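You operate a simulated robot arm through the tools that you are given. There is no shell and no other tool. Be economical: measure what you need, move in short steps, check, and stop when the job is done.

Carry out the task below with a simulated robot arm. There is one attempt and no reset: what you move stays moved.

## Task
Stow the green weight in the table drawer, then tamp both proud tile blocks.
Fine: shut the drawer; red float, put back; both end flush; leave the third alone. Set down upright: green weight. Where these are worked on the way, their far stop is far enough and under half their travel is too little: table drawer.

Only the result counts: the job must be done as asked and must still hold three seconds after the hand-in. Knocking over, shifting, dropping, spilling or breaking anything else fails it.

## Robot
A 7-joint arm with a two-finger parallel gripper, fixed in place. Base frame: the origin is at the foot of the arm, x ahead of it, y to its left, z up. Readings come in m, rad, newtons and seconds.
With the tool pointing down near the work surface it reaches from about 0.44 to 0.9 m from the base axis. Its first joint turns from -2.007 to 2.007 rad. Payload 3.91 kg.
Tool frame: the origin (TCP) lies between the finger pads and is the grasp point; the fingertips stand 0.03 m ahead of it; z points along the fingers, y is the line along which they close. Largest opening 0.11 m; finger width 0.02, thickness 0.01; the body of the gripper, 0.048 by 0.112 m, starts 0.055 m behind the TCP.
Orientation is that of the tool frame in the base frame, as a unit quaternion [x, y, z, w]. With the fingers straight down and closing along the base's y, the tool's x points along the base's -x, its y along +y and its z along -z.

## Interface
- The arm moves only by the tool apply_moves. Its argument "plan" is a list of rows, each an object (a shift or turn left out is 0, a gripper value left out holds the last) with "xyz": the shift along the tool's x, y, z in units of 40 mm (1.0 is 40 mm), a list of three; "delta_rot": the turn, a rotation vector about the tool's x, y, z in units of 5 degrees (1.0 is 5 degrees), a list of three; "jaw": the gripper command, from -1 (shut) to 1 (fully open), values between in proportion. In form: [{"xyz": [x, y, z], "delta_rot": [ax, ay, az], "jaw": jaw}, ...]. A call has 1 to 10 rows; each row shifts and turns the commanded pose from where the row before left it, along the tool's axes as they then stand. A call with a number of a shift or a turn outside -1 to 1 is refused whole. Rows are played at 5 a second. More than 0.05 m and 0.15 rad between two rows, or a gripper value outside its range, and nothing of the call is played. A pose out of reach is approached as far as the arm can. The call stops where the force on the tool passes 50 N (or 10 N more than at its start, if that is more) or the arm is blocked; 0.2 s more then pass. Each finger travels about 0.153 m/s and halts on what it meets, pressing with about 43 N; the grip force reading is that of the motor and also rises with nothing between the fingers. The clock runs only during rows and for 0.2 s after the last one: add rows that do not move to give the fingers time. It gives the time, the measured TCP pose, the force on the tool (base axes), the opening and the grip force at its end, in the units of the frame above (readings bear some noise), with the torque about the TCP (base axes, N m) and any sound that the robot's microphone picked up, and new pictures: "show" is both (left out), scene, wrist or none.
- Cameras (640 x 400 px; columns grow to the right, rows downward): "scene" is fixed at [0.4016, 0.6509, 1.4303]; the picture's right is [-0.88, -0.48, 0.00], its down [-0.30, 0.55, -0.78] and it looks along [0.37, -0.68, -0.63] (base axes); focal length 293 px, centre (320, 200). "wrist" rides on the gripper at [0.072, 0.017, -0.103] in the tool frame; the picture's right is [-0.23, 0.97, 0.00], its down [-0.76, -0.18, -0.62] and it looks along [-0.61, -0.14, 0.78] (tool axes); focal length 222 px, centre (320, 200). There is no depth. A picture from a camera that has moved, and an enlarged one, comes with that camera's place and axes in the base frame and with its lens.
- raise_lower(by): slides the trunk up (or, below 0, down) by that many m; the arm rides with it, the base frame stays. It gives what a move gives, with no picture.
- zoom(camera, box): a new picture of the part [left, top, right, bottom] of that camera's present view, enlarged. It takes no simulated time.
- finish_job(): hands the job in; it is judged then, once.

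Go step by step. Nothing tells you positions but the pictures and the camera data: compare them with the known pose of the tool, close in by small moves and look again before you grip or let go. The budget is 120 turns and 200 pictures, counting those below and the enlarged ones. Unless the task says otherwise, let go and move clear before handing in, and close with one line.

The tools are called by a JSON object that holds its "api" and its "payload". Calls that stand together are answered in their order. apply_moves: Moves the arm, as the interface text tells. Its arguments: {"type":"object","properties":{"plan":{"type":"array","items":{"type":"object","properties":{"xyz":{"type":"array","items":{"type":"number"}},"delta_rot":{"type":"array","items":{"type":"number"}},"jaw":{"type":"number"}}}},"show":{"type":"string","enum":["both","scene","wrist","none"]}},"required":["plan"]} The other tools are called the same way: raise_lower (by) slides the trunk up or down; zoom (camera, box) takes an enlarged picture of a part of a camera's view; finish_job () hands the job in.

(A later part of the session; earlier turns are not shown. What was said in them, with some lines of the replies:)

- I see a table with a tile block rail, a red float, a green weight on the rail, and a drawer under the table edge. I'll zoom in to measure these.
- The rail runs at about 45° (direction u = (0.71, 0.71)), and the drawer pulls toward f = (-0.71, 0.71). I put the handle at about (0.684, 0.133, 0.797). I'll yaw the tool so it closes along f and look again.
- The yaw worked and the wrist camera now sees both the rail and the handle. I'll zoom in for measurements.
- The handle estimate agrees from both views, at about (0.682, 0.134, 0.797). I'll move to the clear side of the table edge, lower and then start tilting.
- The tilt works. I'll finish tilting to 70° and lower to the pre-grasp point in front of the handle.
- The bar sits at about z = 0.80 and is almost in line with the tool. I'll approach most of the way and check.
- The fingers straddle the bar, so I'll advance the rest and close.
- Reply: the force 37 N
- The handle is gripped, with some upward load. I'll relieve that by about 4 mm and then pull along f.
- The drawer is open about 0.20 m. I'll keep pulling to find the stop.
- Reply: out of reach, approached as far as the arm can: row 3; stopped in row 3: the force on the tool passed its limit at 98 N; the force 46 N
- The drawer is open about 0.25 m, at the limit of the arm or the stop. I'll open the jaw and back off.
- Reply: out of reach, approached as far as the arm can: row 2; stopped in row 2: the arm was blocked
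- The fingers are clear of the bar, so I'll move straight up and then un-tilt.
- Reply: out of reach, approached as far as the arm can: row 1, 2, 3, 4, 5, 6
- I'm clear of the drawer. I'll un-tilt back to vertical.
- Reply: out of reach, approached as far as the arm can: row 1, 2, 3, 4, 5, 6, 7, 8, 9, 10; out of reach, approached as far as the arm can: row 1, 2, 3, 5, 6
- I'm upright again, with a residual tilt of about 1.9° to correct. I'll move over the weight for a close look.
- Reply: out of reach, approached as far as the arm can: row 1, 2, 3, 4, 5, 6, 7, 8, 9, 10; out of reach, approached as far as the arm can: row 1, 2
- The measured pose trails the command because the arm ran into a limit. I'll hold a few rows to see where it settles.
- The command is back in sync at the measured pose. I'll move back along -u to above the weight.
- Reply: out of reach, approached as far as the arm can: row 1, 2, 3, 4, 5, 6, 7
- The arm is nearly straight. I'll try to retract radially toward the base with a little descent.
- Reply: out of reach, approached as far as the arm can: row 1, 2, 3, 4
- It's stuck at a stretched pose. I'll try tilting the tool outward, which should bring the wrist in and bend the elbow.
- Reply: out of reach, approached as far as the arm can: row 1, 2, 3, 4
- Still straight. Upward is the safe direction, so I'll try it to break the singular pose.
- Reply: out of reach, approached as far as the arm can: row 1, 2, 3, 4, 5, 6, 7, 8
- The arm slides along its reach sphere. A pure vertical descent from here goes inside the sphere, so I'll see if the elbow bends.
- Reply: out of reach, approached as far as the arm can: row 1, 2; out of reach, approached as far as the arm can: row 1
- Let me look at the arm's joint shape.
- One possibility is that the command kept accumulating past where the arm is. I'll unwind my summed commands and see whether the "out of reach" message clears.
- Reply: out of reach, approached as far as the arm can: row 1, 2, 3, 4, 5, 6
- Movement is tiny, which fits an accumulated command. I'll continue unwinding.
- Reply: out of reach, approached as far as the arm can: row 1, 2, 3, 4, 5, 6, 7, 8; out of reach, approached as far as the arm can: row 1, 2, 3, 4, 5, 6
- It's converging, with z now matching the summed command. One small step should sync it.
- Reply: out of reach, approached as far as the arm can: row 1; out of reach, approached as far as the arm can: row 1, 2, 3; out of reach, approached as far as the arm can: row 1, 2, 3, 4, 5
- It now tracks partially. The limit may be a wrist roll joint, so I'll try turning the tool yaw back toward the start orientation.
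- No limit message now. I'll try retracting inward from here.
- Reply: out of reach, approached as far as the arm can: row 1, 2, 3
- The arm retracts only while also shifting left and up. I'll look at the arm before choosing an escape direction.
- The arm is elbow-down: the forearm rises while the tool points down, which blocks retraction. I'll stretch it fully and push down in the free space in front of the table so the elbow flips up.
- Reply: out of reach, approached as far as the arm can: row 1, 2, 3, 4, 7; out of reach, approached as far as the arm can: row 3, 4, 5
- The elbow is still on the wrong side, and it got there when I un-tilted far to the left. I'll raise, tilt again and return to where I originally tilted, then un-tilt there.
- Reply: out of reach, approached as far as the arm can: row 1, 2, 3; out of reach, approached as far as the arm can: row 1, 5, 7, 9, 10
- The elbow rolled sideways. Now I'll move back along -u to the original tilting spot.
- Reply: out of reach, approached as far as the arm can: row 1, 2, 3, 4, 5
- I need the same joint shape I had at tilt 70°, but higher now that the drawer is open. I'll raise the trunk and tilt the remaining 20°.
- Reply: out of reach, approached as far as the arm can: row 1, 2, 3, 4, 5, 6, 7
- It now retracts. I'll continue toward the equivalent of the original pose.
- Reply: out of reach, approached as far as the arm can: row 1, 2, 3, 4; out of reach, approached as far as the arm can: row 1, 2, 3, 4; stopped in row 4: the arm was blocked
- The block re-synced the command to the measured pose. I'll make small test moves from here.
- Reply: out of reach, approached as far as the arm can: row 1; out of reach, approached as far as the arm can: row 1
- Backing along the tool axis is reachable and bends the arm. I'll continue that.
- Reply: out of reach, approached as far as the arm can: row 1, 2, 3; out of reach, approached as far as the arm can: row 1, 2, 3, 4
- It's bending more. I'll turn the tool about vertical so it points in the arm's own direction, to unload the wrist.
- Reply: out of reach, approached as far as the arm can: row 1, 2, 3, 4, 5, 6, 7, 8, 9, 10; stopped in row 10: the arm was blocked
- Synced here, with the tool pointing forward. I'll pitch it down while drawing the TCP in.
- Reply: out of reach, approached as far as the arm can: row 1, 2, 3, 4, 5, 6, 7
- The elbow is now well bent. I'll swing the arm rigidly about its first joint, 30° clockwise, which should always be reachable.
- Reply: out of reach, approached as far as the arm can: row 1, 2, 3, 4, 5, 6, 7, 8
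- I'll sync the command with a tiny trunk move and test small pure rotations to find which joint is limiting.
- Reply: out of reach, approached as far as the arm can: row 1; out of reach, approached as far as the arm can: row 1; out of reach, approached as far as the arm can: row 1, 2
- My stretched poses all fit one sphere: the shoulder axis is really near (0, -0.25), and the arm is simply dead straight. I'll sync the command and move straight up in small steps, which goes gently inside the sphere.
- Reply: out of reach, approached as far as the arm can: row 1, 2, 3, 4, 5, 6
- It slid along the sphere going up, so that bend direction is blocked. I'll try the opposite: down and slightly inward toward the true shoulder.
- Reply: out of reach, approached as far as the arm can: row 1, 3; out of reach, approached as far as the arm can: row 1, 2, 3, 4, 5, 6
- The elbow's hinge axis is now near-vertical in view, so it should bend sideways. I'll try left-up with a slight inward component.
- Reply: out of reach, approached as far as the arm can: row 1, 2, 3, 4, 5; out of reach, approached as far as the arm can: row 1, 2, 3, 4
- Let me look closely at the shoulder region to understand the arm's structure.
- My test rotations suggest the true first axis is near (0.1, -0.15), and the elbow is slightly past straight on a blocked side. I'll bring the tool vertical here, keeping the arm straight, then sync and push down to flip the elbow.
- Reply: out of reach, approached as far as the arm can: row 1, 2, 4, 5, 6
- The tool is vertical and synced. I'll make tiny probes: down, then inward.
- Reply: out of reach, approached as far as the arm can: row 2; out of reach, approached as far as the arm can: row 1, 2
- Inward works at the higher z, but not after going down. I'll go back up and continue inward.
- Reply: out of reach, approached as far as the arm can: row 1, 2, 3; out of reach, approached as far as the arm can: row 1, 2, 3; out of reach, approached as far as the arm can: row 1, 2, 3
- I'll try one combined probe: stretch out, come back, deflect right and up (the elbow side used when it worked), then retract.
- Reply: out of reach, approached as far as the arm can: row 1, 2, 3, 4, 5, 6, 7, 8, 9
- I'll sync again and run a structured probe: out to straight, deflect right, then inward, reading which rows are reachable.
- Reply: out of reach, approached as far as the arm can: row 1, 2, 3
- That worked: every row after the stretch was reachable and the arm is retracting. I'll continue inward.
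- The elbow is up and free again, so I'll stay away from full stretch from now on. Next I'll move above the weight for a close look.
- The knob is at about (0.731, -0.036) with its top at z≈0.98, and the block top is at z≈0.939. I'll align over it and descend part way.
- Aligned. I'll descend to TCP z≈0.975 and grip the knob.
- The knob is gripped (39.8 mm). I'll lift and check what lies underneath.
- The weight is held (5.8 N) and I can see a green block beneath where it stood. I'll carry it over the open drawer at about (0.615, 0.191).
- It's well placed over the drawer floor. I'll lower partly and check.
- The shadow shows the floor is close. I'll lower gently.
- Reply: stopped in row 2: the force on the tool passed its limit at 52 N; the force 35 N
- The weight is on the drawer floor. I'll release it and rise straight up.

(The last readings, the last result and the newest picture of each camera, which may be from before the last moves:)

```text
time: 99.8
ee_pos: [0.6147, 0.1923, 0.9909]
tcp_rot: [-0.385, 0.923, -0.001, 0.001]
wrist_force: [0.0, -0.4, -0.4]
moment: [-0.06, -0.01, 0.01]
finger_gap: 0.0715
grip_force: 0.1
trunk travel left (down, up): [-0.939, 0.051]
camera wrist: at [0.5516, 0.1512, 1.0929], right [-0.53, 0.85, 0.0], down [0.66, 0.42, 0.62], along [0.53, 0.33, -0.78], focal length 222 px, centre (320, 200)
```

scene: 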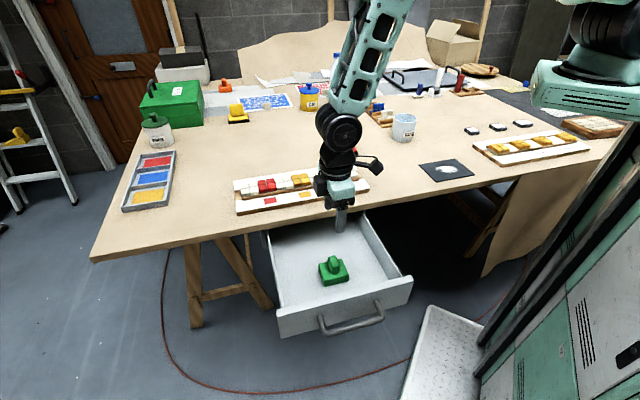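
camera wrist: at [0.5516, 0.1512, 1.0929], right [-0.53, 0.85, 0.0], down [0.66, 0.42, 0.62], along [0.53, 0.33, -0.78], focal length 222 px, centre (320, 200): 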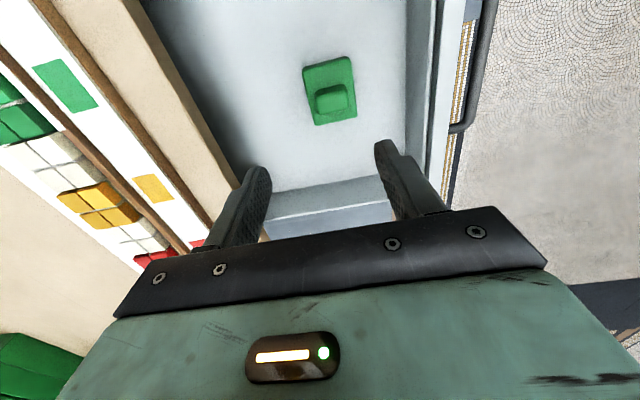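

The weight stands upright in the drawer. To close it, I'll come around in front with the jaw shut, yawed so the narrow side faces the table, and push the handle bar.

{"api": "apply_moves", "payload": {"plan": [{"xyz": [0, 0.89, 0], "jaw": -1}, {"xyz": [0, 0.89, 0]}, {"xyz": [0, 0.89, 0]}, {"xyz": [0, 0.89, 0]}, {"xyz": [0, 0.89, 0]}, {"xyz": [0, 0.89, 0]}, {"xyz": [0, 0.89, 0]}, {"delta_rot": [0, 0, 1]}, {"delta_rot": [0, 0, 1]}, {"delta_rot": [0, 0, 1]}], "show": "none"}}

{"api": "apply_moves", "payload": {"plan": [{"delta_rot": [0, 0, 1]}, {"delta_rot": [0, 0, 1]}, {"delta_rot": [0, 0, 1]}, {"delta_rot": [0, 0, 1]}, {"delta_rot": [0, 0, 1]}, {"delta_rot": [0, 0, 1]}, {"delta_rot": [0, 0, 1]}, {"delta_rot": [0, 0, 1]}, {"delta_rot": [0, 0, 1]}, {"delta_rot": [0, 0, 1]}], "show": "none"}}

{"api": "apply_moves", "payload": {"plan": [{"delta_rot": [0, 0, 1]}, {"delta_rot": [0, 0, 1]}, {"delta_rot": [0, 0, 1]}, {"delta_rot": [0, 0, 1]}, {"delta_rot": [0, 0, 1]}], "show": "both"}}

```text
time: 102.0
ee_pos: [0.438, 0.3669, 0.9901]
tcp_rot: [-0.261, 0.965, 0.0, 0.001]
wrist_force: [0.2, -0.3, -0.5]
moment: [0.0, -0.03, -0.03]
finger_gap: 0.0
grip_force: 38.0
trunk travel left (down, up): [-0.939, 0.051]
```

```text
time: 104.2
ee_pos: [0.4394, 0.3654, 0.9898]
tcp_rot: [0.172, 0.985, 0.0, 0.003]
wrist_force: [0.5, -0.1, 0.2]
moment: [0.02, -0.02, 0.02]
finger_gap: 0.0
grip_force: 38.1
trunk travel left (down, up): [-0.939, 0.051]
```

```text
time: 105.4
ee_pos: [0.4381, 0.3674, 0.9903]
tcp_rot: [0.382, 0.924, 0.001, 0.002]
wrist_force: [0.6, 1.0, -0.1]
moment: [-0.04, -0.02, -0.05]
finger_gap: 0.0
grip_force: 37.7
trunk travel left (down, up): [-0.939, 0.051]
camera wrist: at [0.3994, 0.4295, 1.0926], right [0.85, 0.53, 0.0], down [0.41, -0.66, 0.62], along [0.33, -0.53, -0.78], focal length 222 px, centre (320, 200)
```

scene: 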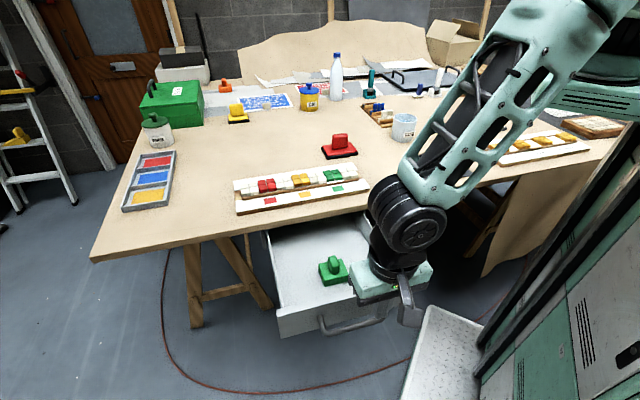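
wrist: 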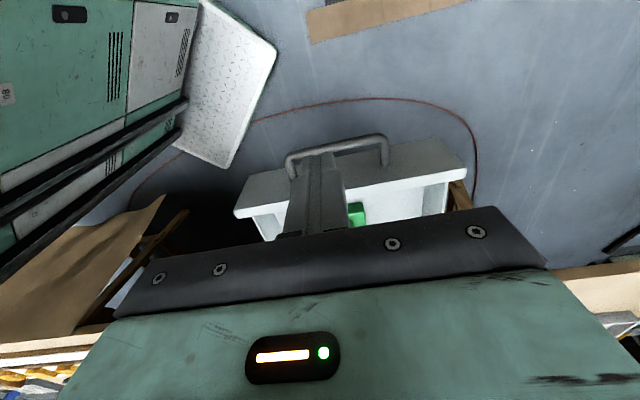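

The bar is at f≈-0.12 and I'm at f≈-0.05, so it's clear. I'll descend and start pushing.

{"api": "apply_moves", "payload": {"plan": [{"xyz": [0, 0, 0.88]}, {"xyz": [0, 0, 0.88]}, {"xyz": [0, 0, 0.88]}, {"xyz": [0, 0, 0.88]}, {"xyz": [0, 0, 0.88]}], "show": "none"}}

{"api": "apply_moves", "payload": {"plan": [{"xyz": [-0.5, 0, 0]}, {"xyz": [-0.5, 0, 0]}, {"xyz": [-0.5, 0, 0]}, {"xyz": [-0.5, 0, 0]}, {"xyz": [-0.5, 0, 0]}, {"xyz": [-0.5, 0, 0]}], "show": "scene"}}

```text
time: 106.6
ee_pos: [0.4402, 0.3665, 0.8155]
tcp_rot: [0.381, 0.925, 0.0, 0.002]
wrist_force: [-0.5, 0.7, 0.6]
moment: [-0.01, 0.0, -0.01]
finger_gap: 0.0
grip_force: 37.4
trunk travel left (down, up): [-0.939, 0.051]
```

```text
time: 108.0
ee_pos: [0.5254, 0.2821, 0.815]
tcp_rot: [0.382, 0.924, 0.0, 0.002]
wrist_force: [-0.9, 0.0, -0.7]
moment: [-0.02, 0.03, 0.0]
finger_gap: 0.0001
grip_force: 37.5
trunk travel left (down, up): [-0.939, 0.051]
```

scene: 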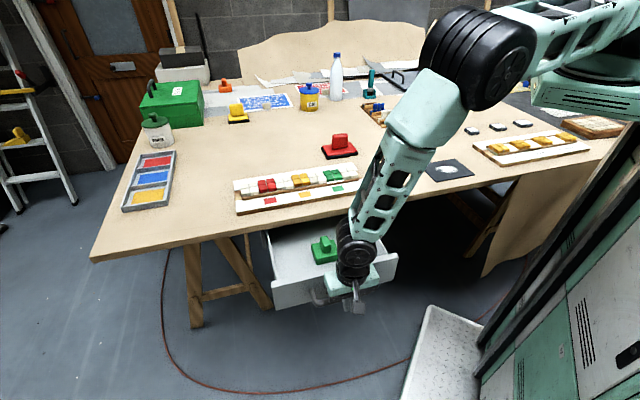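

The drawer is sliding in with the weight upright. I'll continue.

{"api": "apply_moves", "payload": {"plan": [{"xyz": [-0.5, 0, 0]}, {"xyz": [-0.5, 0, 0]}, {"xyz": [-0.5, 0, 0]}, {"xyz": [-0.5, 0, 0]}, {"xyz": [-0.5, 0, 0]}, {"xyz": [-0.5, 0, 0]}, {"xyz": [-0.5, 0, 0]}], "show": "scene"}}

```text
time: 109.6
ee_pos: [0.6245, 0.1838, 0.8148]
tcp_rot: [0.381, 0.925, 0.0, 0.002]
wrist_force: [0.8, 0.9, 0.1]
moment: [0.02, -0.01, 0.01]
finger_gap: 0.0001
grip_force: 37.9
trunk travel left (down, up): [-0.939, 0.051]
```

scene: 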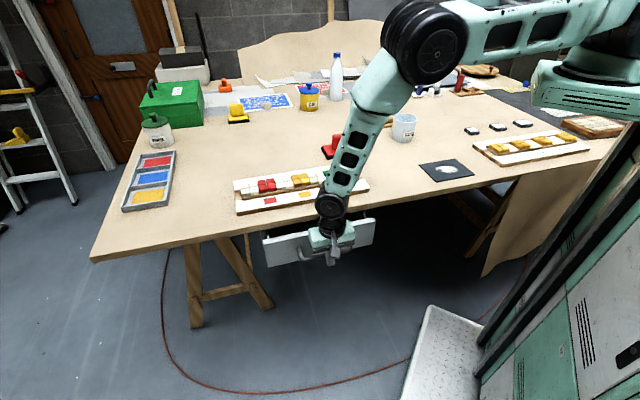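

{"api": "apply_moves", "payload": {"plan": [{"xyz": [-0.4, 0, 0]}, {"xyz": [-0.4, 0, 0]}, {"xyz": [-0.3, 0, 0]}, {"xyz": [-0.2, 0, 0]}, {"xyz": [-0.1, 0, 0]}, {"xyz": [-0.1, 0, 0]}, {"xyz": [-0.1, 0, 0]}, {"xyz": [-0.1, 0, 0]}], "show": "scene"}}

{"api": "zoom", "payload": {"camera": "scene", "box": [240, 180, 400, 280]}}

```text
time: 111.4
ee_pos: [0.6662, 0.142, 0.8155]
tcp_rot: [0.378, 0.926, 0.002, -0.004]
wrist_force: [-29.9, 35.9, -2.3]
moment: [0.15, 0.72, 0.05]
finger_gap: 0.0
grip_force: 37.7
trunk travel left (down, up): [-0.939, 0.051]
```

scene: 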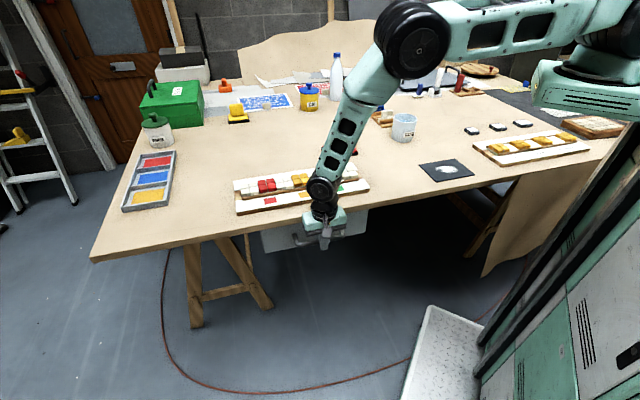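

```text
4.00 times, centred on (320, 230) of scene
camera zoom: at [0.4016, 0.6509, 1.4303], right [-0.88, -0.48, 0.0], down [-0.3, 0.55, -0.78], along [0.37, -0.68, -0.63], focal length 1170 px, centre (320, 80)
```

zoom: 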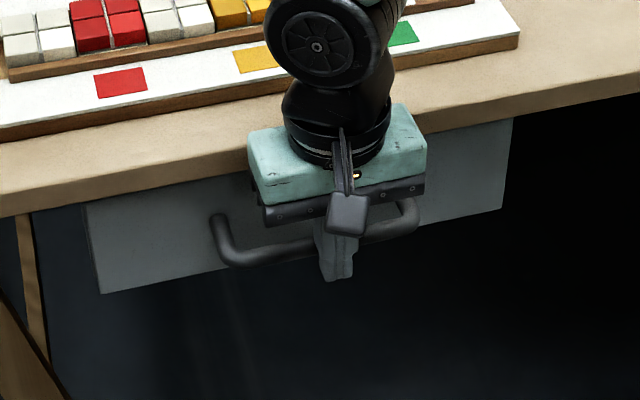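

The drawer is fully shut: the panel matches its first picture and the push reads about 47 N. I'll back off, rise, and look at the rail and float.

{"api": "apply_moves", "payload": {"plan": [{"xyz": [0.6, 0, 0]}, {"xyz": [0.9, 0, 0]}, {"xyz": [0.9, 0, 0]}, {"xyz": [0, 0, -0.9]}, {"xyz": [0, 0, -0.9]}, {"xyz": [0, 0, -0.9]}, {"xyz": [0, 0, -0.9]}, {"xyz": [0, 0, -0.9]}, {"xyz": [0, 0, -0.9]}, {"xyz": [0, 0, -0.9]}], "show": "scene"}}

{"api": "zoom", "payload": {"camera": "scene", "box": [225, 125, 385, 225]}}

{"api": "zoom", "payload": {"camera": "scene", "box": [230, 165, 300, 209]}}

{"api": "zoom", "payload": {"camera": "scene", "box": [290, 160, 360, 204]}}

```text
time: 113.6
ee_pos: [0.6043, 0.2029, 1.0669]
tcp_rot: [0.381, 0.925, 0.001, 0.002]
wrist_force: [0.3, 0.9, 0.2]
moment: [-0.01, 0.0, 0.0]
finger_gap: 0.0
grip_force: 37.6
trunk travel left (down, up): [-0.939, 0.051]
```

scene: 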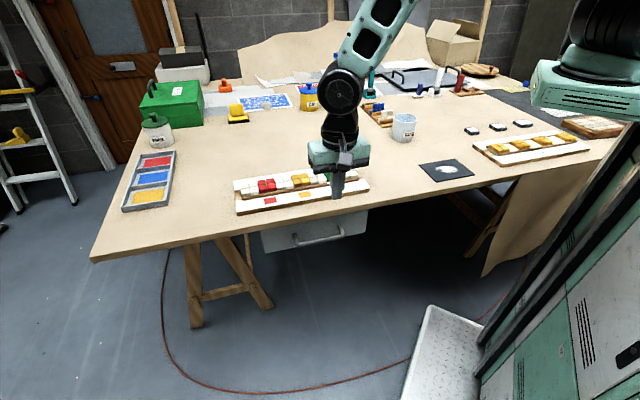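

```text
4.00 times, centred on (305, 175) of scene
camera zoom: at [0.4016, 0.6509, 1.4303], right [-0.88, -0.48, 0.0], down [-0.3, 0.55, -0.78], along [0.37, -0.68, -0.63], focal length 1170 px, centre (380, 300)
```

zoom: 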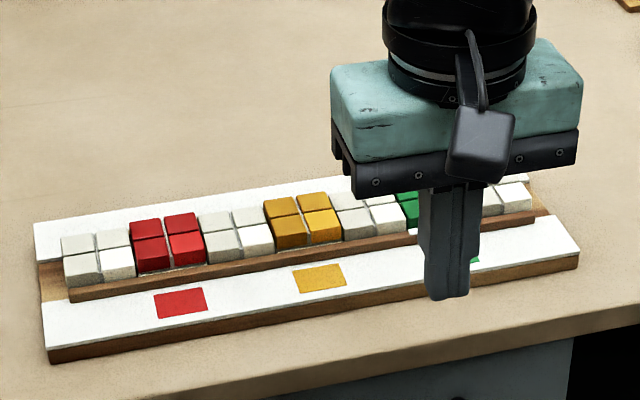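

```text
9.09 times, centred on (265, 187) of scene
camera zoom: at [0.4016, 0.6509, 1.4303], right [-0.88, -0.48, 0.0], down [-0.3, 0.55, -0.78], along [0.37, -0.68, -0.63], focal length 2660 px, centre (820, 318)
```

zoom: 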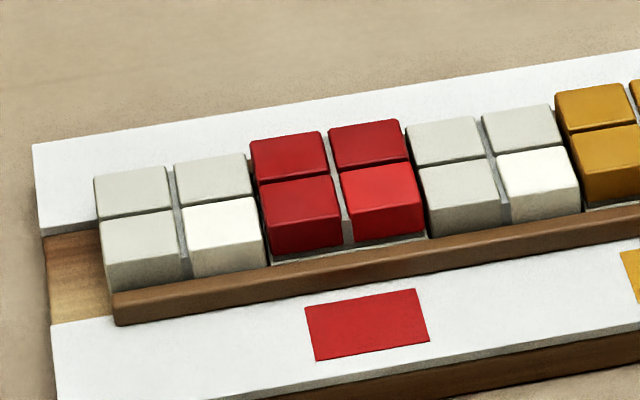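

```text
9.09 times, centred on (325, 182) of scene
camera zoom: at [0.4016, 0.6509, 1.4303], right [-0.88, -0.48, 0.0], down [-0.3, 0.55, -0.78], along [0.37, -0.68, -0.63], focal length 2660 px, centre (274, 364)
```

zoom: 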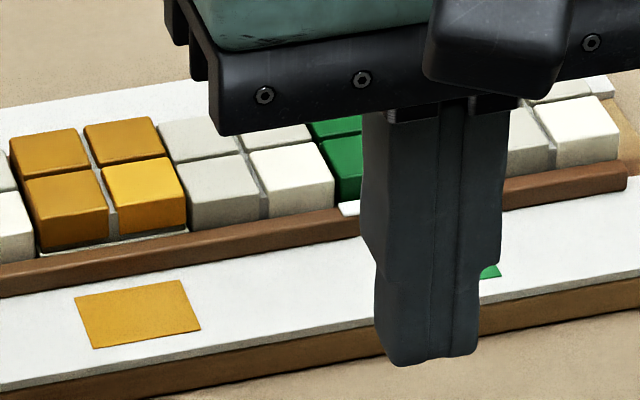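

Red and yellow are clearly proud while green sits flush, so I'll press red and yellow with the red float. I'll move above the float now.

{"api": "apply_moves", "payload": {"plan": [{"xyz": [-0.94, -0.37, -0.05], "jaw": 1}, {"xyz": [-0.94, -0.37, -0.05]}, {"xyz": [-0.94, -0.37, -0.05]}, {"xyz": [-0.94, -0.37, -0.05]}, {"xyz": [-0.94, -0.37, -0.05]}, {"xyz": [-0.94, -0.37, -0.05]}, {"xyz": [-0.94, -0.37, -0.05]}, {"xyz": [-0.94, -0.37, -0.05]}, {"xyz": [-0.94, -0.37, -0.05]}, {"xyz": [-0.94, -0.37, -0.05]}], "show": "wrist"}}

{"api": "zoom", "payload": {"camera": "scene", "box": [260, 90, 420, 190]}}

```text
time: 115.8
ee_pos: [0.7661, -0.1649, 1.0883]
tcp_rot: [0.38, 0.925, 0.0, 0.002]
wrist_force: [-0.9, 0.0, 0.0]
moment: [0.0, 0.02, -0.01]
finger_gap: 0.1099
grip_force: 0.0
trunk travel left (down, up): [-0.939, 0.051]
camera wrist: at [0.7263, -0.1032, 1.1912], right [0.85, 0.53, 0.0], down [0.41, -0.66, 0.63], along [0.33, -0.53, -0.78], focal length 222 px, centre (320, 200)
```

wrist: 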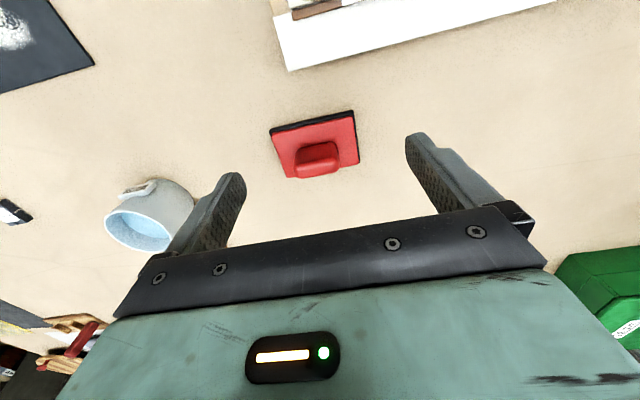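

```text
4.00 times, centred on (340, 140) of scene
camera zoom: at [0.4016, 0.6509, 1.4303], right [-0.88, -0.48, 0.0], down [-0.3, 0.55, -0.78], along [0.37, -0.68, -0.63], focal length 1170 px, centre (240, 440)
```

zoom: 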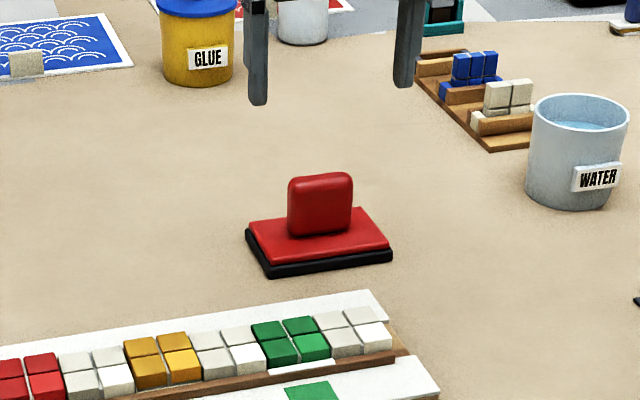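

The knob top works out at about (0.794, -0.217, 0.957). I'll align and come down part way.

{"api": "apply_moves", "payload": {"plan": [{"xyz": [-0.7, -0.21, 0]}, {"xyz": [-0.71, -0.21, 0]}, {"xyz": [0, 0, 0.8]}, {"xyz": [0, 0, 0.8]}, {"xyz": [0, 0, 0.4]}], "show": "wrist"}}

{"api": "zoom", "payload": {"camera": "scene", "box": [280, 90, 400, 165]}}

```text
time: 117.0
ee_pos: [0.7949, -0.2167, 1.0099]
tcp_rot: [0.38, 0.925, 0.0, 0.002]
wrist_force: [-1.0, 0.5, 0.1]
moment: [0.0, -0.02, 0.01]
finger_gap: 0.1099
grip_force: 0.1
trunk travel left (down, up): [-0.939, 0.051]
camera wrist: at [0.7563, -0.1544, 1.1111], right [0.85, 0.53, 0.0], down [0.41, -0.66, 0.63], along [0.33, -0.53, -0.78], focal length 222 px, centre (320, 200)
```

wrist: 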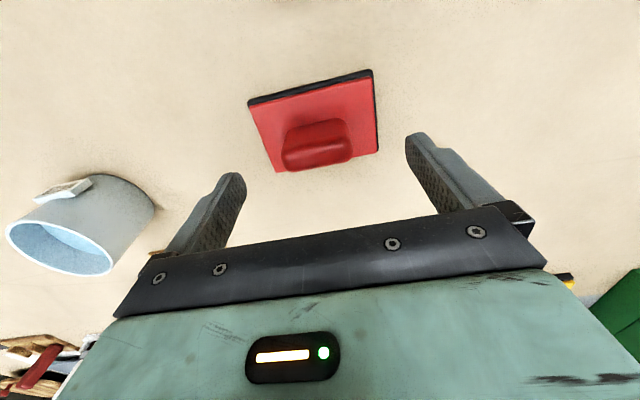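

```text
5.33 times, centred on (340, 128) of scene
camera zoom: at [0.4016, 0.6509, 1.4303], right [-0.88, -0.48, 0.0], down [-0.3, 0.55, -0.78], along [0.37, -0.68, -0.63], focal length 1561 px, centre (213, 587)
```

zoom: 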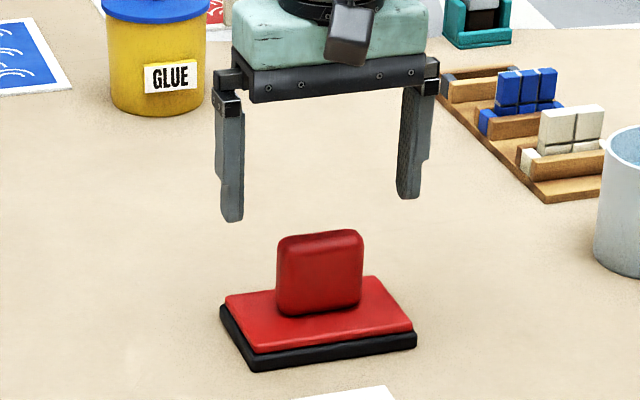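

Aligned in both views. I'll descend to TCP z≈0.948 and grip.

{"api": "apply_moves", "payload": {"plan": [{"xyz": [0, 0, 0.8]}, {"xyz": [0, 0, 0.75]}, {"jaw": -1}, {"jaw": -1}, {"jaw": -1}], "show": "none"}}

{"api": "zoom", "payload": {"camera": "scene", "box": [280, 90, 400, 165]}}

```text
time: 118.2
ee_pos: [0.795, -0.218, 0.9458]
tcp_rot: [0.381, 0.925, 0.001, 0.002]
wrist_force: [0.2, -0.6, 0.2]
moment: [0.02, -0.02, 0.0]
finger_gap: 0.0596
grip_force: 42.8
trunk travel left (down, up): [-0.939, 0.051]
```

```text
5.33 times, centred on (340, 128) of scene
camera zoom: at [0.4016, 0.6509, 1.4303], right [-0.88, -0.48, 0.0], down [-0.3, 0.55, -0.78], along [0.37, -0.68, -0.63], focal length 1561 px, centre (213, 587)
```

zoom: 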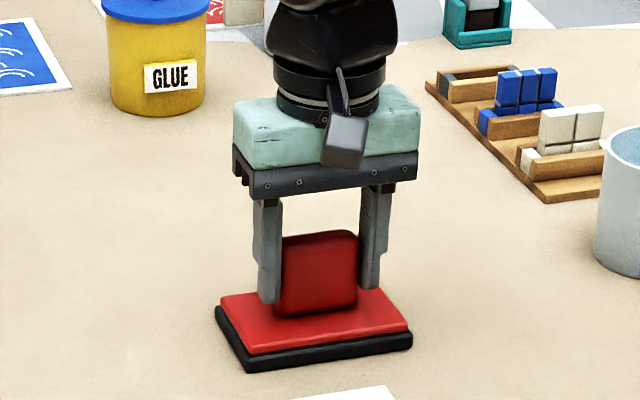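

The float is gripped; the return pose is about (0.795, -0.218, 0.946), with its bottom 61 mm below the TCP. I'll lift it and carry it over the yellow block at about (0.805, 0.037).

{"api": "apply_moves", "payload": {"plan": [{"xyz": [0, 0, -0.4]}, {"xyz": [0, 0, -0.9]}, {"xyz": [0, 0, -0.9]}, {"xyz": [0.72, 0.78, 0]}, {"xyz": [0.72, 0.78, 0]}, {"xyz": [0.72, 0.78, 0]}, {"xyz": [0.72, 0.78, 0]}, {"xyz": [0.72, 0.78, 0]}, {"xyz": [0.72, 0.78, 0]}], "show": "wrist"}}

{"api": "zoom", "payload": {"camera": "scene", "box": [225, 115, 385, 215]}}

```text
time: 120.2
ee_pos: [0.8033, 0.0361, 1.034]
tcp_rot: [0.382, 0.924, -0.001, 0.002]
wrist_force: [-0.2, -0.3, -1.1]
moment: [0.02, 0.01, -0.02]
finger_gap: 0.0595
grip_force: 43.2
trunk travel left (down, up): [-0.939, 0.051]
camera wrist: at [0.7649, 0.0979, 1.136], right [0.85, 0.53, 0.0], down [0.41, -0.66, 0.62], along [0.33, -0.53, -0.78], focal length 222 px, centre (320, 200)
```

wrist: 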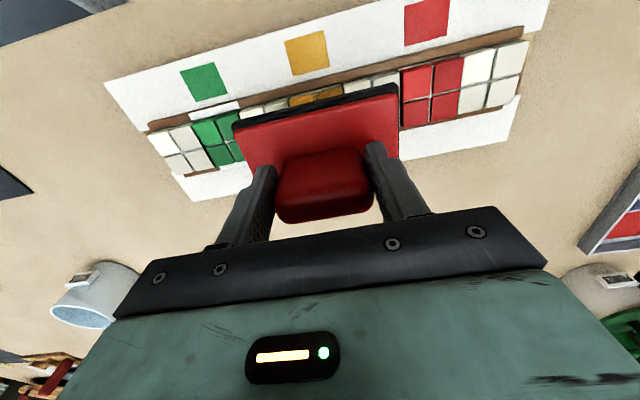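

```text
4.00 times, centred on (305, 165) of scene
camera zoom: at [0.4016, 0.6509, 1.4303], right [-0.88, -0.48, 0.0], down [-0.3, 0.55, -0.78], along [0.37, -0.68, -0.63], focal length 1170 px, centre (380, 340)
```

zoom: 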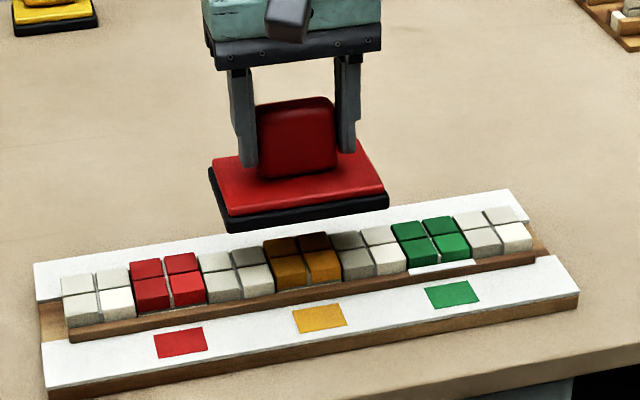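

The float's shadow lies on yellow. I'll nudge 4 mm along -u and lower to just above it.

{"api": "apply_moves", "payload": {"plan": [{"xyz": [0, -0.1, 0.5]}, {"xyz": [0, 0, 0.5]}], "show": "none"}}

{"api": "zoom", "payload": {"camera": "scene", "box": [245, 145, 365, 220]}}

```text
time: 120.8
ee_pos: [0.8005, 0.0338, 0.9942]
tcp_rot: [0.381, 0.925, 0.001, 0.002]
wrist_force: [-0.3, 0.4, -1.4]
moment: [0.03, 0.04, 0.0]
finger_gap: 0.0593
grip_force: 42.8
trunk travel left (down, up): [-0.939, 0.051]
```

```text
5.33 times, centred on (305, 182) of scene
camera zoom: at [0.4016, 0.6509, 1.4303], right [-0.88, -0.48, 0.0], down [-0.3, 0.55, -0.78], along [0.37, -0.68, -0.63], focal length 1561 px, centre (400, 293)
```

zoom: 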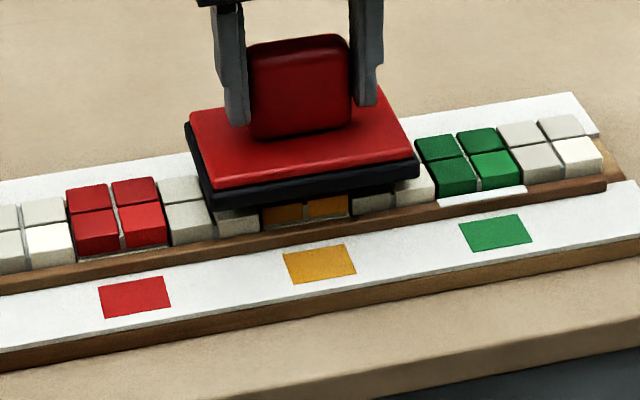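

The float covers yellow and clears green. I'll press down slowly.

{"api": "apply_moves", "payload": {"plan": [{"xyz": [0, 0, 0.1]}, {"xyz": [0, 0, 0.1]}, {"xyz": [0, 0, 0.1]}, {"xyz": [0, 0, 0.08]}, {"xyz": [0, 0, 0.08]}], "show": "none"}}

{"api": "zoom", "payload": {"camera": "scene", "box": [245, 145, 365, 220]}}

```text
time: 122.0
ee_pos: [0.8006, 0.0341, 0.9816]
tcp_rot: [0.381, 0.925, 0.001, 0.004]
wrist_force: [-18.3, -4.7, 30.0]
moment: [-0.91, 0.58, -0.31]
finger_gap: 0.0597
grip_force: 42.5
trunk travel left (down, up): [-0.939, 0.051]
stopped in row 5: the force on the tool passed its limit at 54 N (the readings are from after the stop); the commanded pose is now the measured one
```

```text
5.33 times, centred on (305, 182) of scene
camera zoom: at [0.4016, 0.6509, 1.4303], right [-0.88, -0.48, 0.0], down [-0.3, 0.55, -0.78], along [0.37, -0.68, -0.63], focal length 1561 px, centre (400, 293)
```

zoom: 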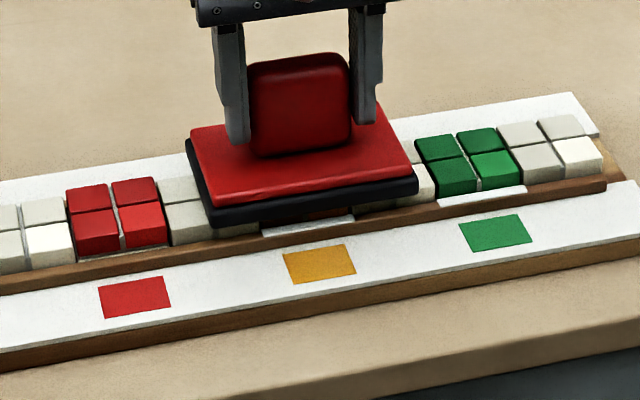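

It stopped at 54 N with the plate low against the row. I'll lift and inspect.

{"api": "apply_moves", "payload": {"plan": [{"xyz": [0, 0, -0.4]}, {"xyz": [0, 0, -0.7]}, {"xyz": [0, 0, -0.7]}], "show": "none"}}

{"api": "zoom", "payload": {"camera": "scene", "box": [235, 155, 355, 230]}}

```text
time: 122.8
ee_pos: [0.8025, 0.0357, 1.0505]
tcp_rot: [0.381, 0.925, 0.001, 0.003]
wrist_force: [0.6, -0.2, -1.7]
moment: [0.01, 0.0, 0.03]
finger_gap: 0.0599
grip_force: 43.0
trunk travel left (down, up): [-0.939, 0.051]
```

```text
5.33 times, centred on (295, 192) of scene
camera zoom: at [0.4016, 0.6509, 1.4303], right [-0.88, -0.48, 0.0], down [-0.3, 0.55, -0.78], along [0.37, -0.68, -0.63], focal length 1561 px, centre (453, 240)
```

zoom: 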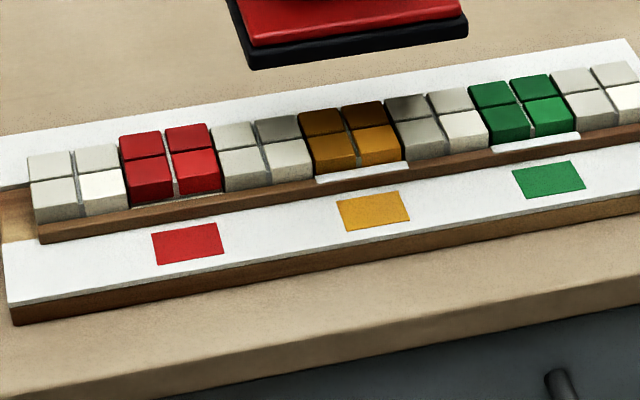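

Yellow now matches green, with the same lip showing at its foot. Red is further out, so I'll raise the arm 90 mm and drop the trunk 90 mm for reach margin, then move along u.

{"api": "apply_moves", "payload": {"plan": [{"xyz": [0, 0, -0.75]}, {"xyz": [0, 0, -0.75]}, {"xyz": [0, 0, -0.75]}], "show": "none"}}

{"api": "raise_lower", "payload": {"by": -0.09}}

{"api": "apply_moves", "payload": {"plan": [{"xyz": [0, 0.48, 0]}, {"xyz": [0, 0.48, 0]}, {"xyz": [0, 0.48, 0]}, {"xyz": [0, 0.48, 0]}], "show": "none"}}

{"api": "zoom", "payload": {"camera": "scene", "box": [215, 135, 335, 210]}}

```text
time: 123.6
ee_pos: [0.802, 0.0348, 1.1432]
tcp_rot: [0.381, 0.924, 0.001, 0.003]
wrist_force: [0.2, 0.1, -1.6]
moment: [-0.02, 0.02, -0.02]
finger_gap: 0.0595
grip_force: 43.3
trunk travel left (down, up): [-0.939, 0.051]
```

```text
time: 124.8
ee_pos: [0.8029, 0.0339, 1.0516]
tcp_rot: [0.381, 0.925, 0.001, 0.003]
wrist_force: [-0.5, 0.0, -1.9]
moment: [0.04, 0.01, 0.03]
finger_gap: 0.0598
grip_force: 43.2
trunk travel left (down, up): [-0.849, 0.141]
```

```text
time: 125.8
ee_pos: [0.8576, 0.0872, 1.0527]
tcp_rot: [0.381, 0.925, 0.001, 0.002]
wrist_force: [0.1, 0.1, -2.1]
moment: [0.06, 0.0, 0.0]
finger_gap: 0.0597
grip_force: 42.7
trunk travel left (down, up): [-0.849, 0.141]
```

```text
5.33 times, centred on (275, 172) of scene
camera zoom: at [0.4016, 0.6509, 1.4303], right [-0.88, -0.48, 0.0], down [-0.3, 0.55, -0.78], along [0.37, -0.68, -0.63], focal length 1561 px, centre (560, 347)
```

zoom: 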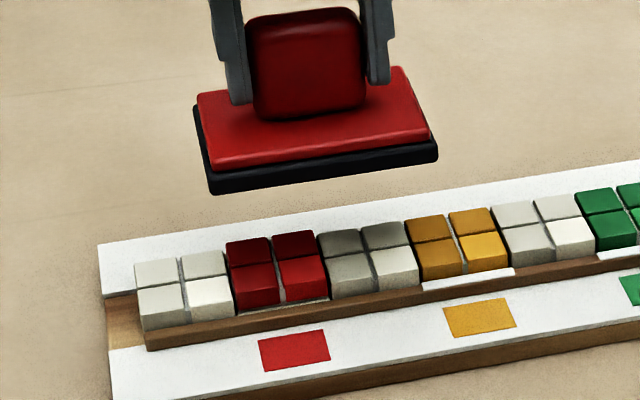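

Reachable. I'll nudge +5 mm along u for full cover of red and lower to just above.

{"api": "apply_moves", "payload": {"plan": [{"xyz": [0, 0.15, 0.5]}, {"xyz": [0, 0, 0.5]}, {"xyz": [0, 0, 0.45]}], "show": "none"}}

{"api": "zoom", "payload": {"camera": "scene", "box": [215, 145, 335, 220]}}

```text
time: 126.6
ee_pos: [0.8595, 0.091, 0.9939]
tcp_rot: [0.381, 0.925, 0.001, 0.003]
wrist_force: [-0.2, 0.7, -1.5]
moment: [0.01, 0.01, -0.04]
finger_gap: 0.0599
grip_force: 42.7
trunk travel left (down, up): [-0.849, 0.141]
```

```text
5.33 times, centred on (275, 182) of scene
camera zoom: at [0.4016, 0.6509, 1.4303], right [-0.88, -0.48, 0.0], down [-0.3, 0.55, -0.78], along [0.37, -0.68, -0.63], focal length 1561 px, centre (560, 293)
```

zoom: 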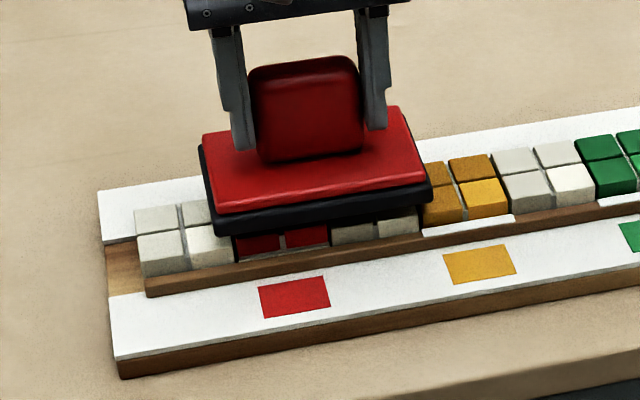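

The plate covers red fully, so I'll press slowly.

{"api": "apply_moves", "payload": {"plan": [{"xyz": [0, 0, 0.1]}, {"xyz": [0, 0, 0.1]}, {"xyz": [0, 0, 0.1]}, {"xyz": [0, 0, 0.08]}, {"xyz": [0, 0, 0.08]}, {"xyz": [0, 0, 0.08]}], "show": "none"}}

{"api": "apply_moves", "payload": {"plan": [{"xyz": [0, 0, -0.4]}, {"xyz": [0, 0, -0.7]}, {"xyz": [0, 0, -0.8]}], "show": "none"}}

{"api": "zoom", "payload": {"camera": "scene", "box": [235, 155, 355, 230]}}

```text
time: 128.0
ee_pos: [0.8631, 0.0924, 0.9832]
tcp_rot: [0.382, 0.924, 0.003, 0.006]
wrist_force: [-10.7, -3.8, 24.1]
moment: [-1.18, 1.59, -0.29]
finger_gap: 0.0599
grip_force: 42.9
trunk travel left (down, up): [-0.849, 0.141]
stopped in row 6: the force on the tool passed its limit at 54 N (the readings are from after the stop); the commanded pose is now the measured one
```

```text
time: 128.8
ee_pos: [0.8622, 0.0918, 1.0559]
tcp_rot: [0.382, 0.924, 0.003, 0.006]
wrist_force: [0.0, 0.2, -2.6]
moment: [-0.02, 0.05, 0.03]
finger_gap: 0.0597
grip_force: 42.9
trunk travel left (down, up): [-0.849, 0.141]
```

```text
5.33 times, centred on (295, 192) of scene
camera zoom: at [0.4016, 0.6509, 1.4303], right [-0.88, -0.48, 0.0], down [-0.3, 0.55, -0.78], along [0.37, -0.68, -0.63], focal length 1561 px, centre (453, 240)
```

zoom: 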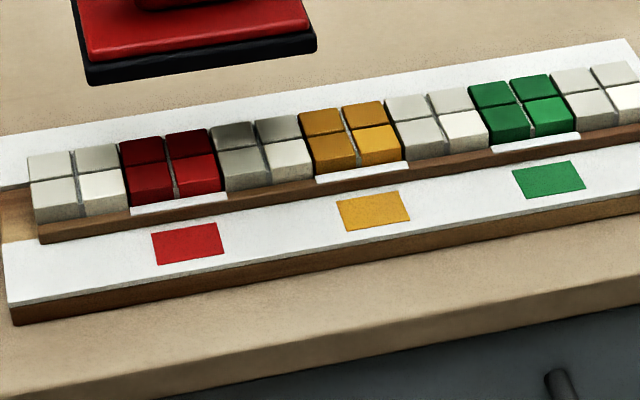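

Red also shows the lip now. I'll check flushness close up before putting the float back.

{"api": "zoom", "payload": {"camera": "scene", "box": [235, 172, 291, 207]}}

{"api": "zoom", "payload": {"camera": "scene", "box": [280, 167, 350, 202]}}

```text
11.43 times, centred on (263, 190) of scene
camera zoom: at [0.4016, 0.6509, 1.4303], right [-0.88, -0.48, 0.0], down [-0.3, 0.55, -0.78], along [0.37, -0.68, -0.63], focal length 3344 px, centre (971, 320)
```

zoom: 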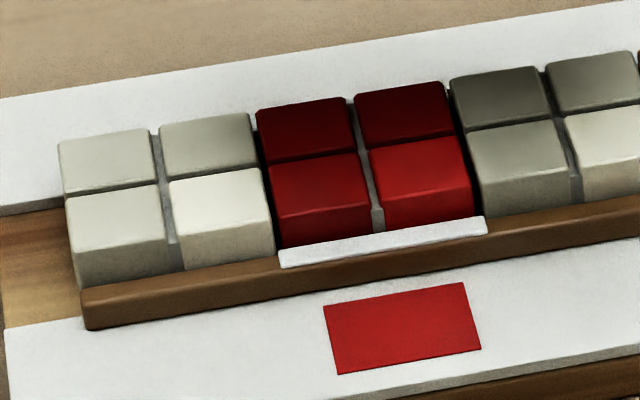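

```text
9.14 times, centred on (315, 184) of scene
camera zoom: at [0.4016, 0.6509, 1.4303], right [-0.88, -0.48, 0.0], down [-0.3, 0.55, -0.78], along [0.37, -0.68, -0.63], focal length 2676 px, centre (366, 342)
```

zoom: 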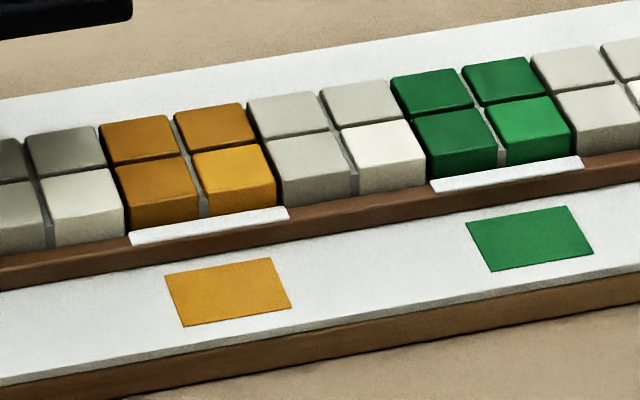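

All three blocks look level with their neighbours. I'll carry the float back to its original spot.

{"api": "apply_moves", "payload": {"plan": [{"xyz": [-0.536, -0.842, 0]}, {"xyz": [-0.536, -0.842, 0]}, {"xyz": [-0.536, -0.842, 0]}, {"xyz": [-0.536, -0.842, 0]}, {"xyz": [-0.536, -0.842, 0]}, {"xyz": [-0.536, -0.842, 0]}, {"xyz": [-0.536, -0.842, 0]}, {"xyz": [-0.536, -0.842, 0]}], "show": "none"}}

{"api": "apply_moves", "payload": {"plan": [{"xyz": [0, 0, 0.8]}, {"xyz": [0, 0, 0.8]}, {"xyz": [0, 0, 0.7]}], "show": "none"}}

{"api": "zoom", "payload": {"camera": "scene", "box": [280, 90, 400, 165]}}

```text
time: 130.6
ee_pos: [0.794, -0.2186, 1.054]
tcp_rot: [0.381, 0.925, 0.003, 0.005]
wrist_force: [-0.6, 0.3, -2.4]
moment: [-0.05, 0.01, 0.02]
finger_gap: 0.0597
grip_force: 43.2
trunk travel left (down, up): [-0.849, 0.141]
```

```text
time: 131.4
ee_pos: [0.7955, -0.2183, 0.9608]
tcp_rot: [0.381, 0.924, 0.004, 0.006]
wrist_force: [0.5, -0.3, -2.6]
moment: [-0.01, 0.04, 0.04]
finger_gap: 0.0596
grip_force: 43.2
trunk travel left (down, up): [-0.849, 0.141]
```

```text
5.33 times, centred on (340, 128) of scene
camera zoom: at [0.4016, 0.6509, 1.4303], right [-0.88, -0.48, 0.0], down [-0.3, 0.55, -0.78], along [0.37, -0.68, -0.63], focal length 1561 px, centre (213, 587)
```

zoom: 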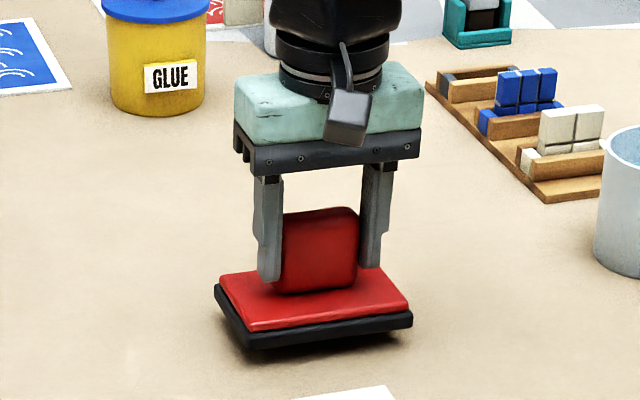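

It's about 15 mm above the table. I'll lower gently to contact.

{"api": "apply_moves", "payload": {"plan": [{"xyz": [0, -0.06, 0.1]}, {"xyz": [0, 0, 0.1]}, {"xyz": [0, 0, 0.06]}], "show": "none"}}

{"api": "apply_moves", "payload": {"plan": [{"xyz": [0, 0, 0.05]}, {"xyz": [0, 0, 0.04]}], "show": "none"}}

{"api": "zoom", "payload": {"camera": "scene", "box": [280, 90, 400, 165]}}

```text
time: 132.2
ee_pos: [0.7931, -0.2184, 0.9506]
tcp_rot: [0.381, 0.925, 0.004, 0.006]
wrist_force: [-0.3, 0.2, -1.2]
moment: [0.03, 0.0, 0.0]
finger_gap: 0.0594
grip_force: 42.9
trunk travel left (down, up): [-0.849, 0.141]
```

```text
time: 132.8
ee_pos: [0.7941, -0.2202, 0.9478]
tcp_rot: [0.381, 0.924, 0.003, 0.006]
wrist_force: [0.1, 0.1, -1.8]
moment: [0.0, -0.02, -0.01]
finger_gap: 0.0594
grip_force: 42.9
trunk travel left (down, up): [-0.849, 0.141]
```

```text
5.33 times, centred on (340, 128) of scene
camera zoom: at [0.4016, 0.6509, 1.4303], right [-0.88, -0.48, 0.0], down [-0.3, 0.55, -0.78], along [0.37, -0.68, -0.63], focal length 1561 px, centre (213, 587)
```

zoom: 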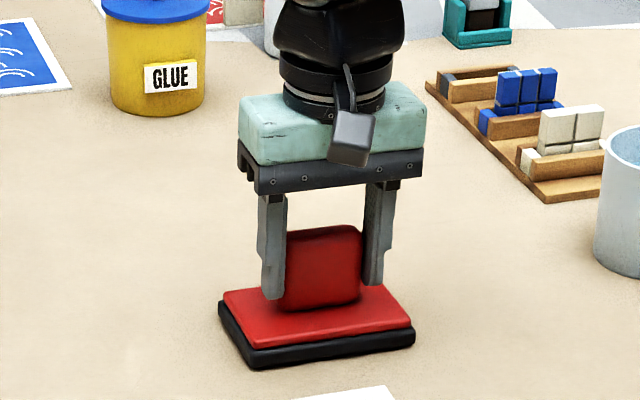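

{"api": "apply_moves", "payload": {"plan": [{"xyz": [0, 0, 0.05]}, {"xyz": [0, 0, 0.04]}], "show": "none"}}

{"api": "apply_moves", "payload": {"plan": [{"xyz": [0, 0, 0.04]}], "show": "none"}}

```text
time: 133.4
ee_pos: [0.7932, -0.2193, 0.9458]
tcp_rot: [0.381, 0.924, 0.003, 0.006]
wrist_force: [-1.6, 0.5, 6.1]
moment: [-0.42, 0.28, -0.08]
finger_gap: 0.0596
grip_force: 43.0
trunk travel left (down, up): [-0.849, 0.141]
```

```text
time: 133.8
ee_pos: [0.793, -0.2198, 0.9448]
tcp_rot: [0.381, 0.925, 0.004, 0.007]
wrist_force: [-3.6, 2.4, 26.8]
moment: [-0.95, 1.53, -0.18]
finger_gap: 0.0598
grip_force: 43.3
trunk travel left (down, up): [-0.849, 0.141]
```

The float is touching the table. I'll release, rise straight up and inspect.

{"api": "apply_moves", "payload": {"plan": [{"jaw": 0.7}, {"jaw": 0.7}, {"xyz": [0, 0, -0.5]}, {"xyz": [0, 0, -0.9]}, {"xyz": [0, 0, -0.9]}, {"xyz": [0, 0, -0.9]}, {"xyz": [0, 0, -0.9]}, {"xyz": [0, 0, 0]}], "show": "scene"}}

{"api": "zoom", "payload": {"camera": "scene", "box": [220, 120, 380, 220]}}

{"api": "zoom", "payload": {"camera": "scene", "box": [220, 170, 400, 282]}}

```text
time: 135.6
ee_pos: [0.7912, -0.2231, 1.1074]
tcp_rot: [0.381, 0.924, 0.003, 0.006]
wrist_force: [0.7, -0.2, 1.2]
moment: [-0.01, 0.01, -0.03]
finger_gap: 0.0936
grip_force: 0.0
trunk travel left (down, up): [-0.849, 0.141]
```

scene: 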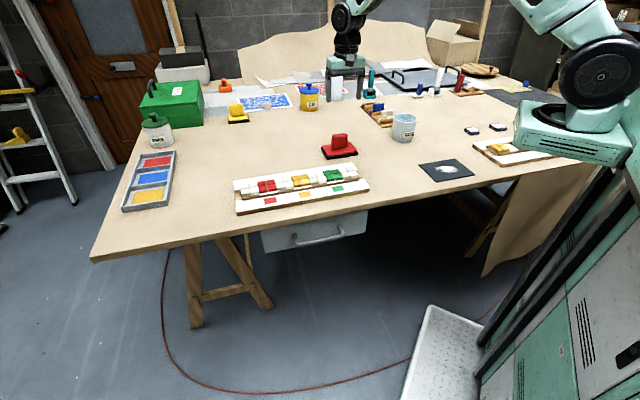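

```text
4.00 times, centred on (300, 170) of scene
camera zoom: at [0.4016, 0.6509, 1.4303], right [-0.88, -0.48, 0.0], down [-0.3, 0.55, -0.78], along [0.37, -0.68, -0.63], focal length 1170 px, centre (400, 320)
```

zoom: 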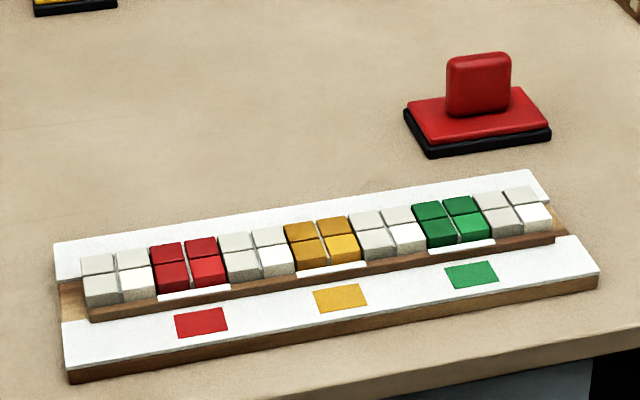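

```text
3.56 times, centred on (310, 226) of scene
camera zoom: at [0.4016, 0.6509, 1.4303], right [-0.88, -0.48, 0.0], down [-0.3, 0.55, -0.78], along [0.37, -0.68, -0.63], focal length 1040 px, centre (356, 108)
```

zoom: 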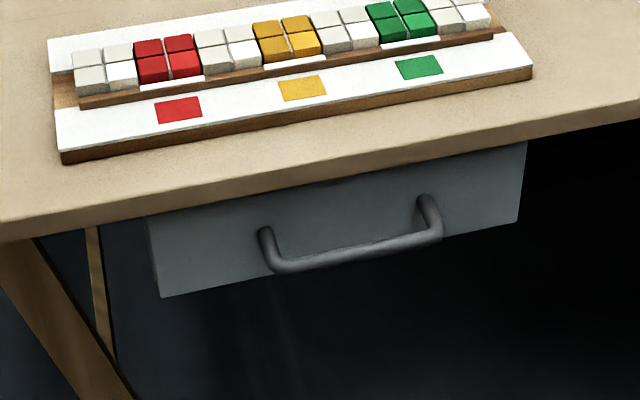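

Everything checks out. The drawer panel matches its first picture, both blocks are flush with the row, the float is back where it was, and the arm is clear. I'm handing in.

{"api": "finish_job", "payload": {}}

```text
The job is handed in.
```

I've handed the job in: the green weight stands upright in the shut drawer, the red and yellow blocks are pressed flush, the green block is untouched, and the red float is back in its place.
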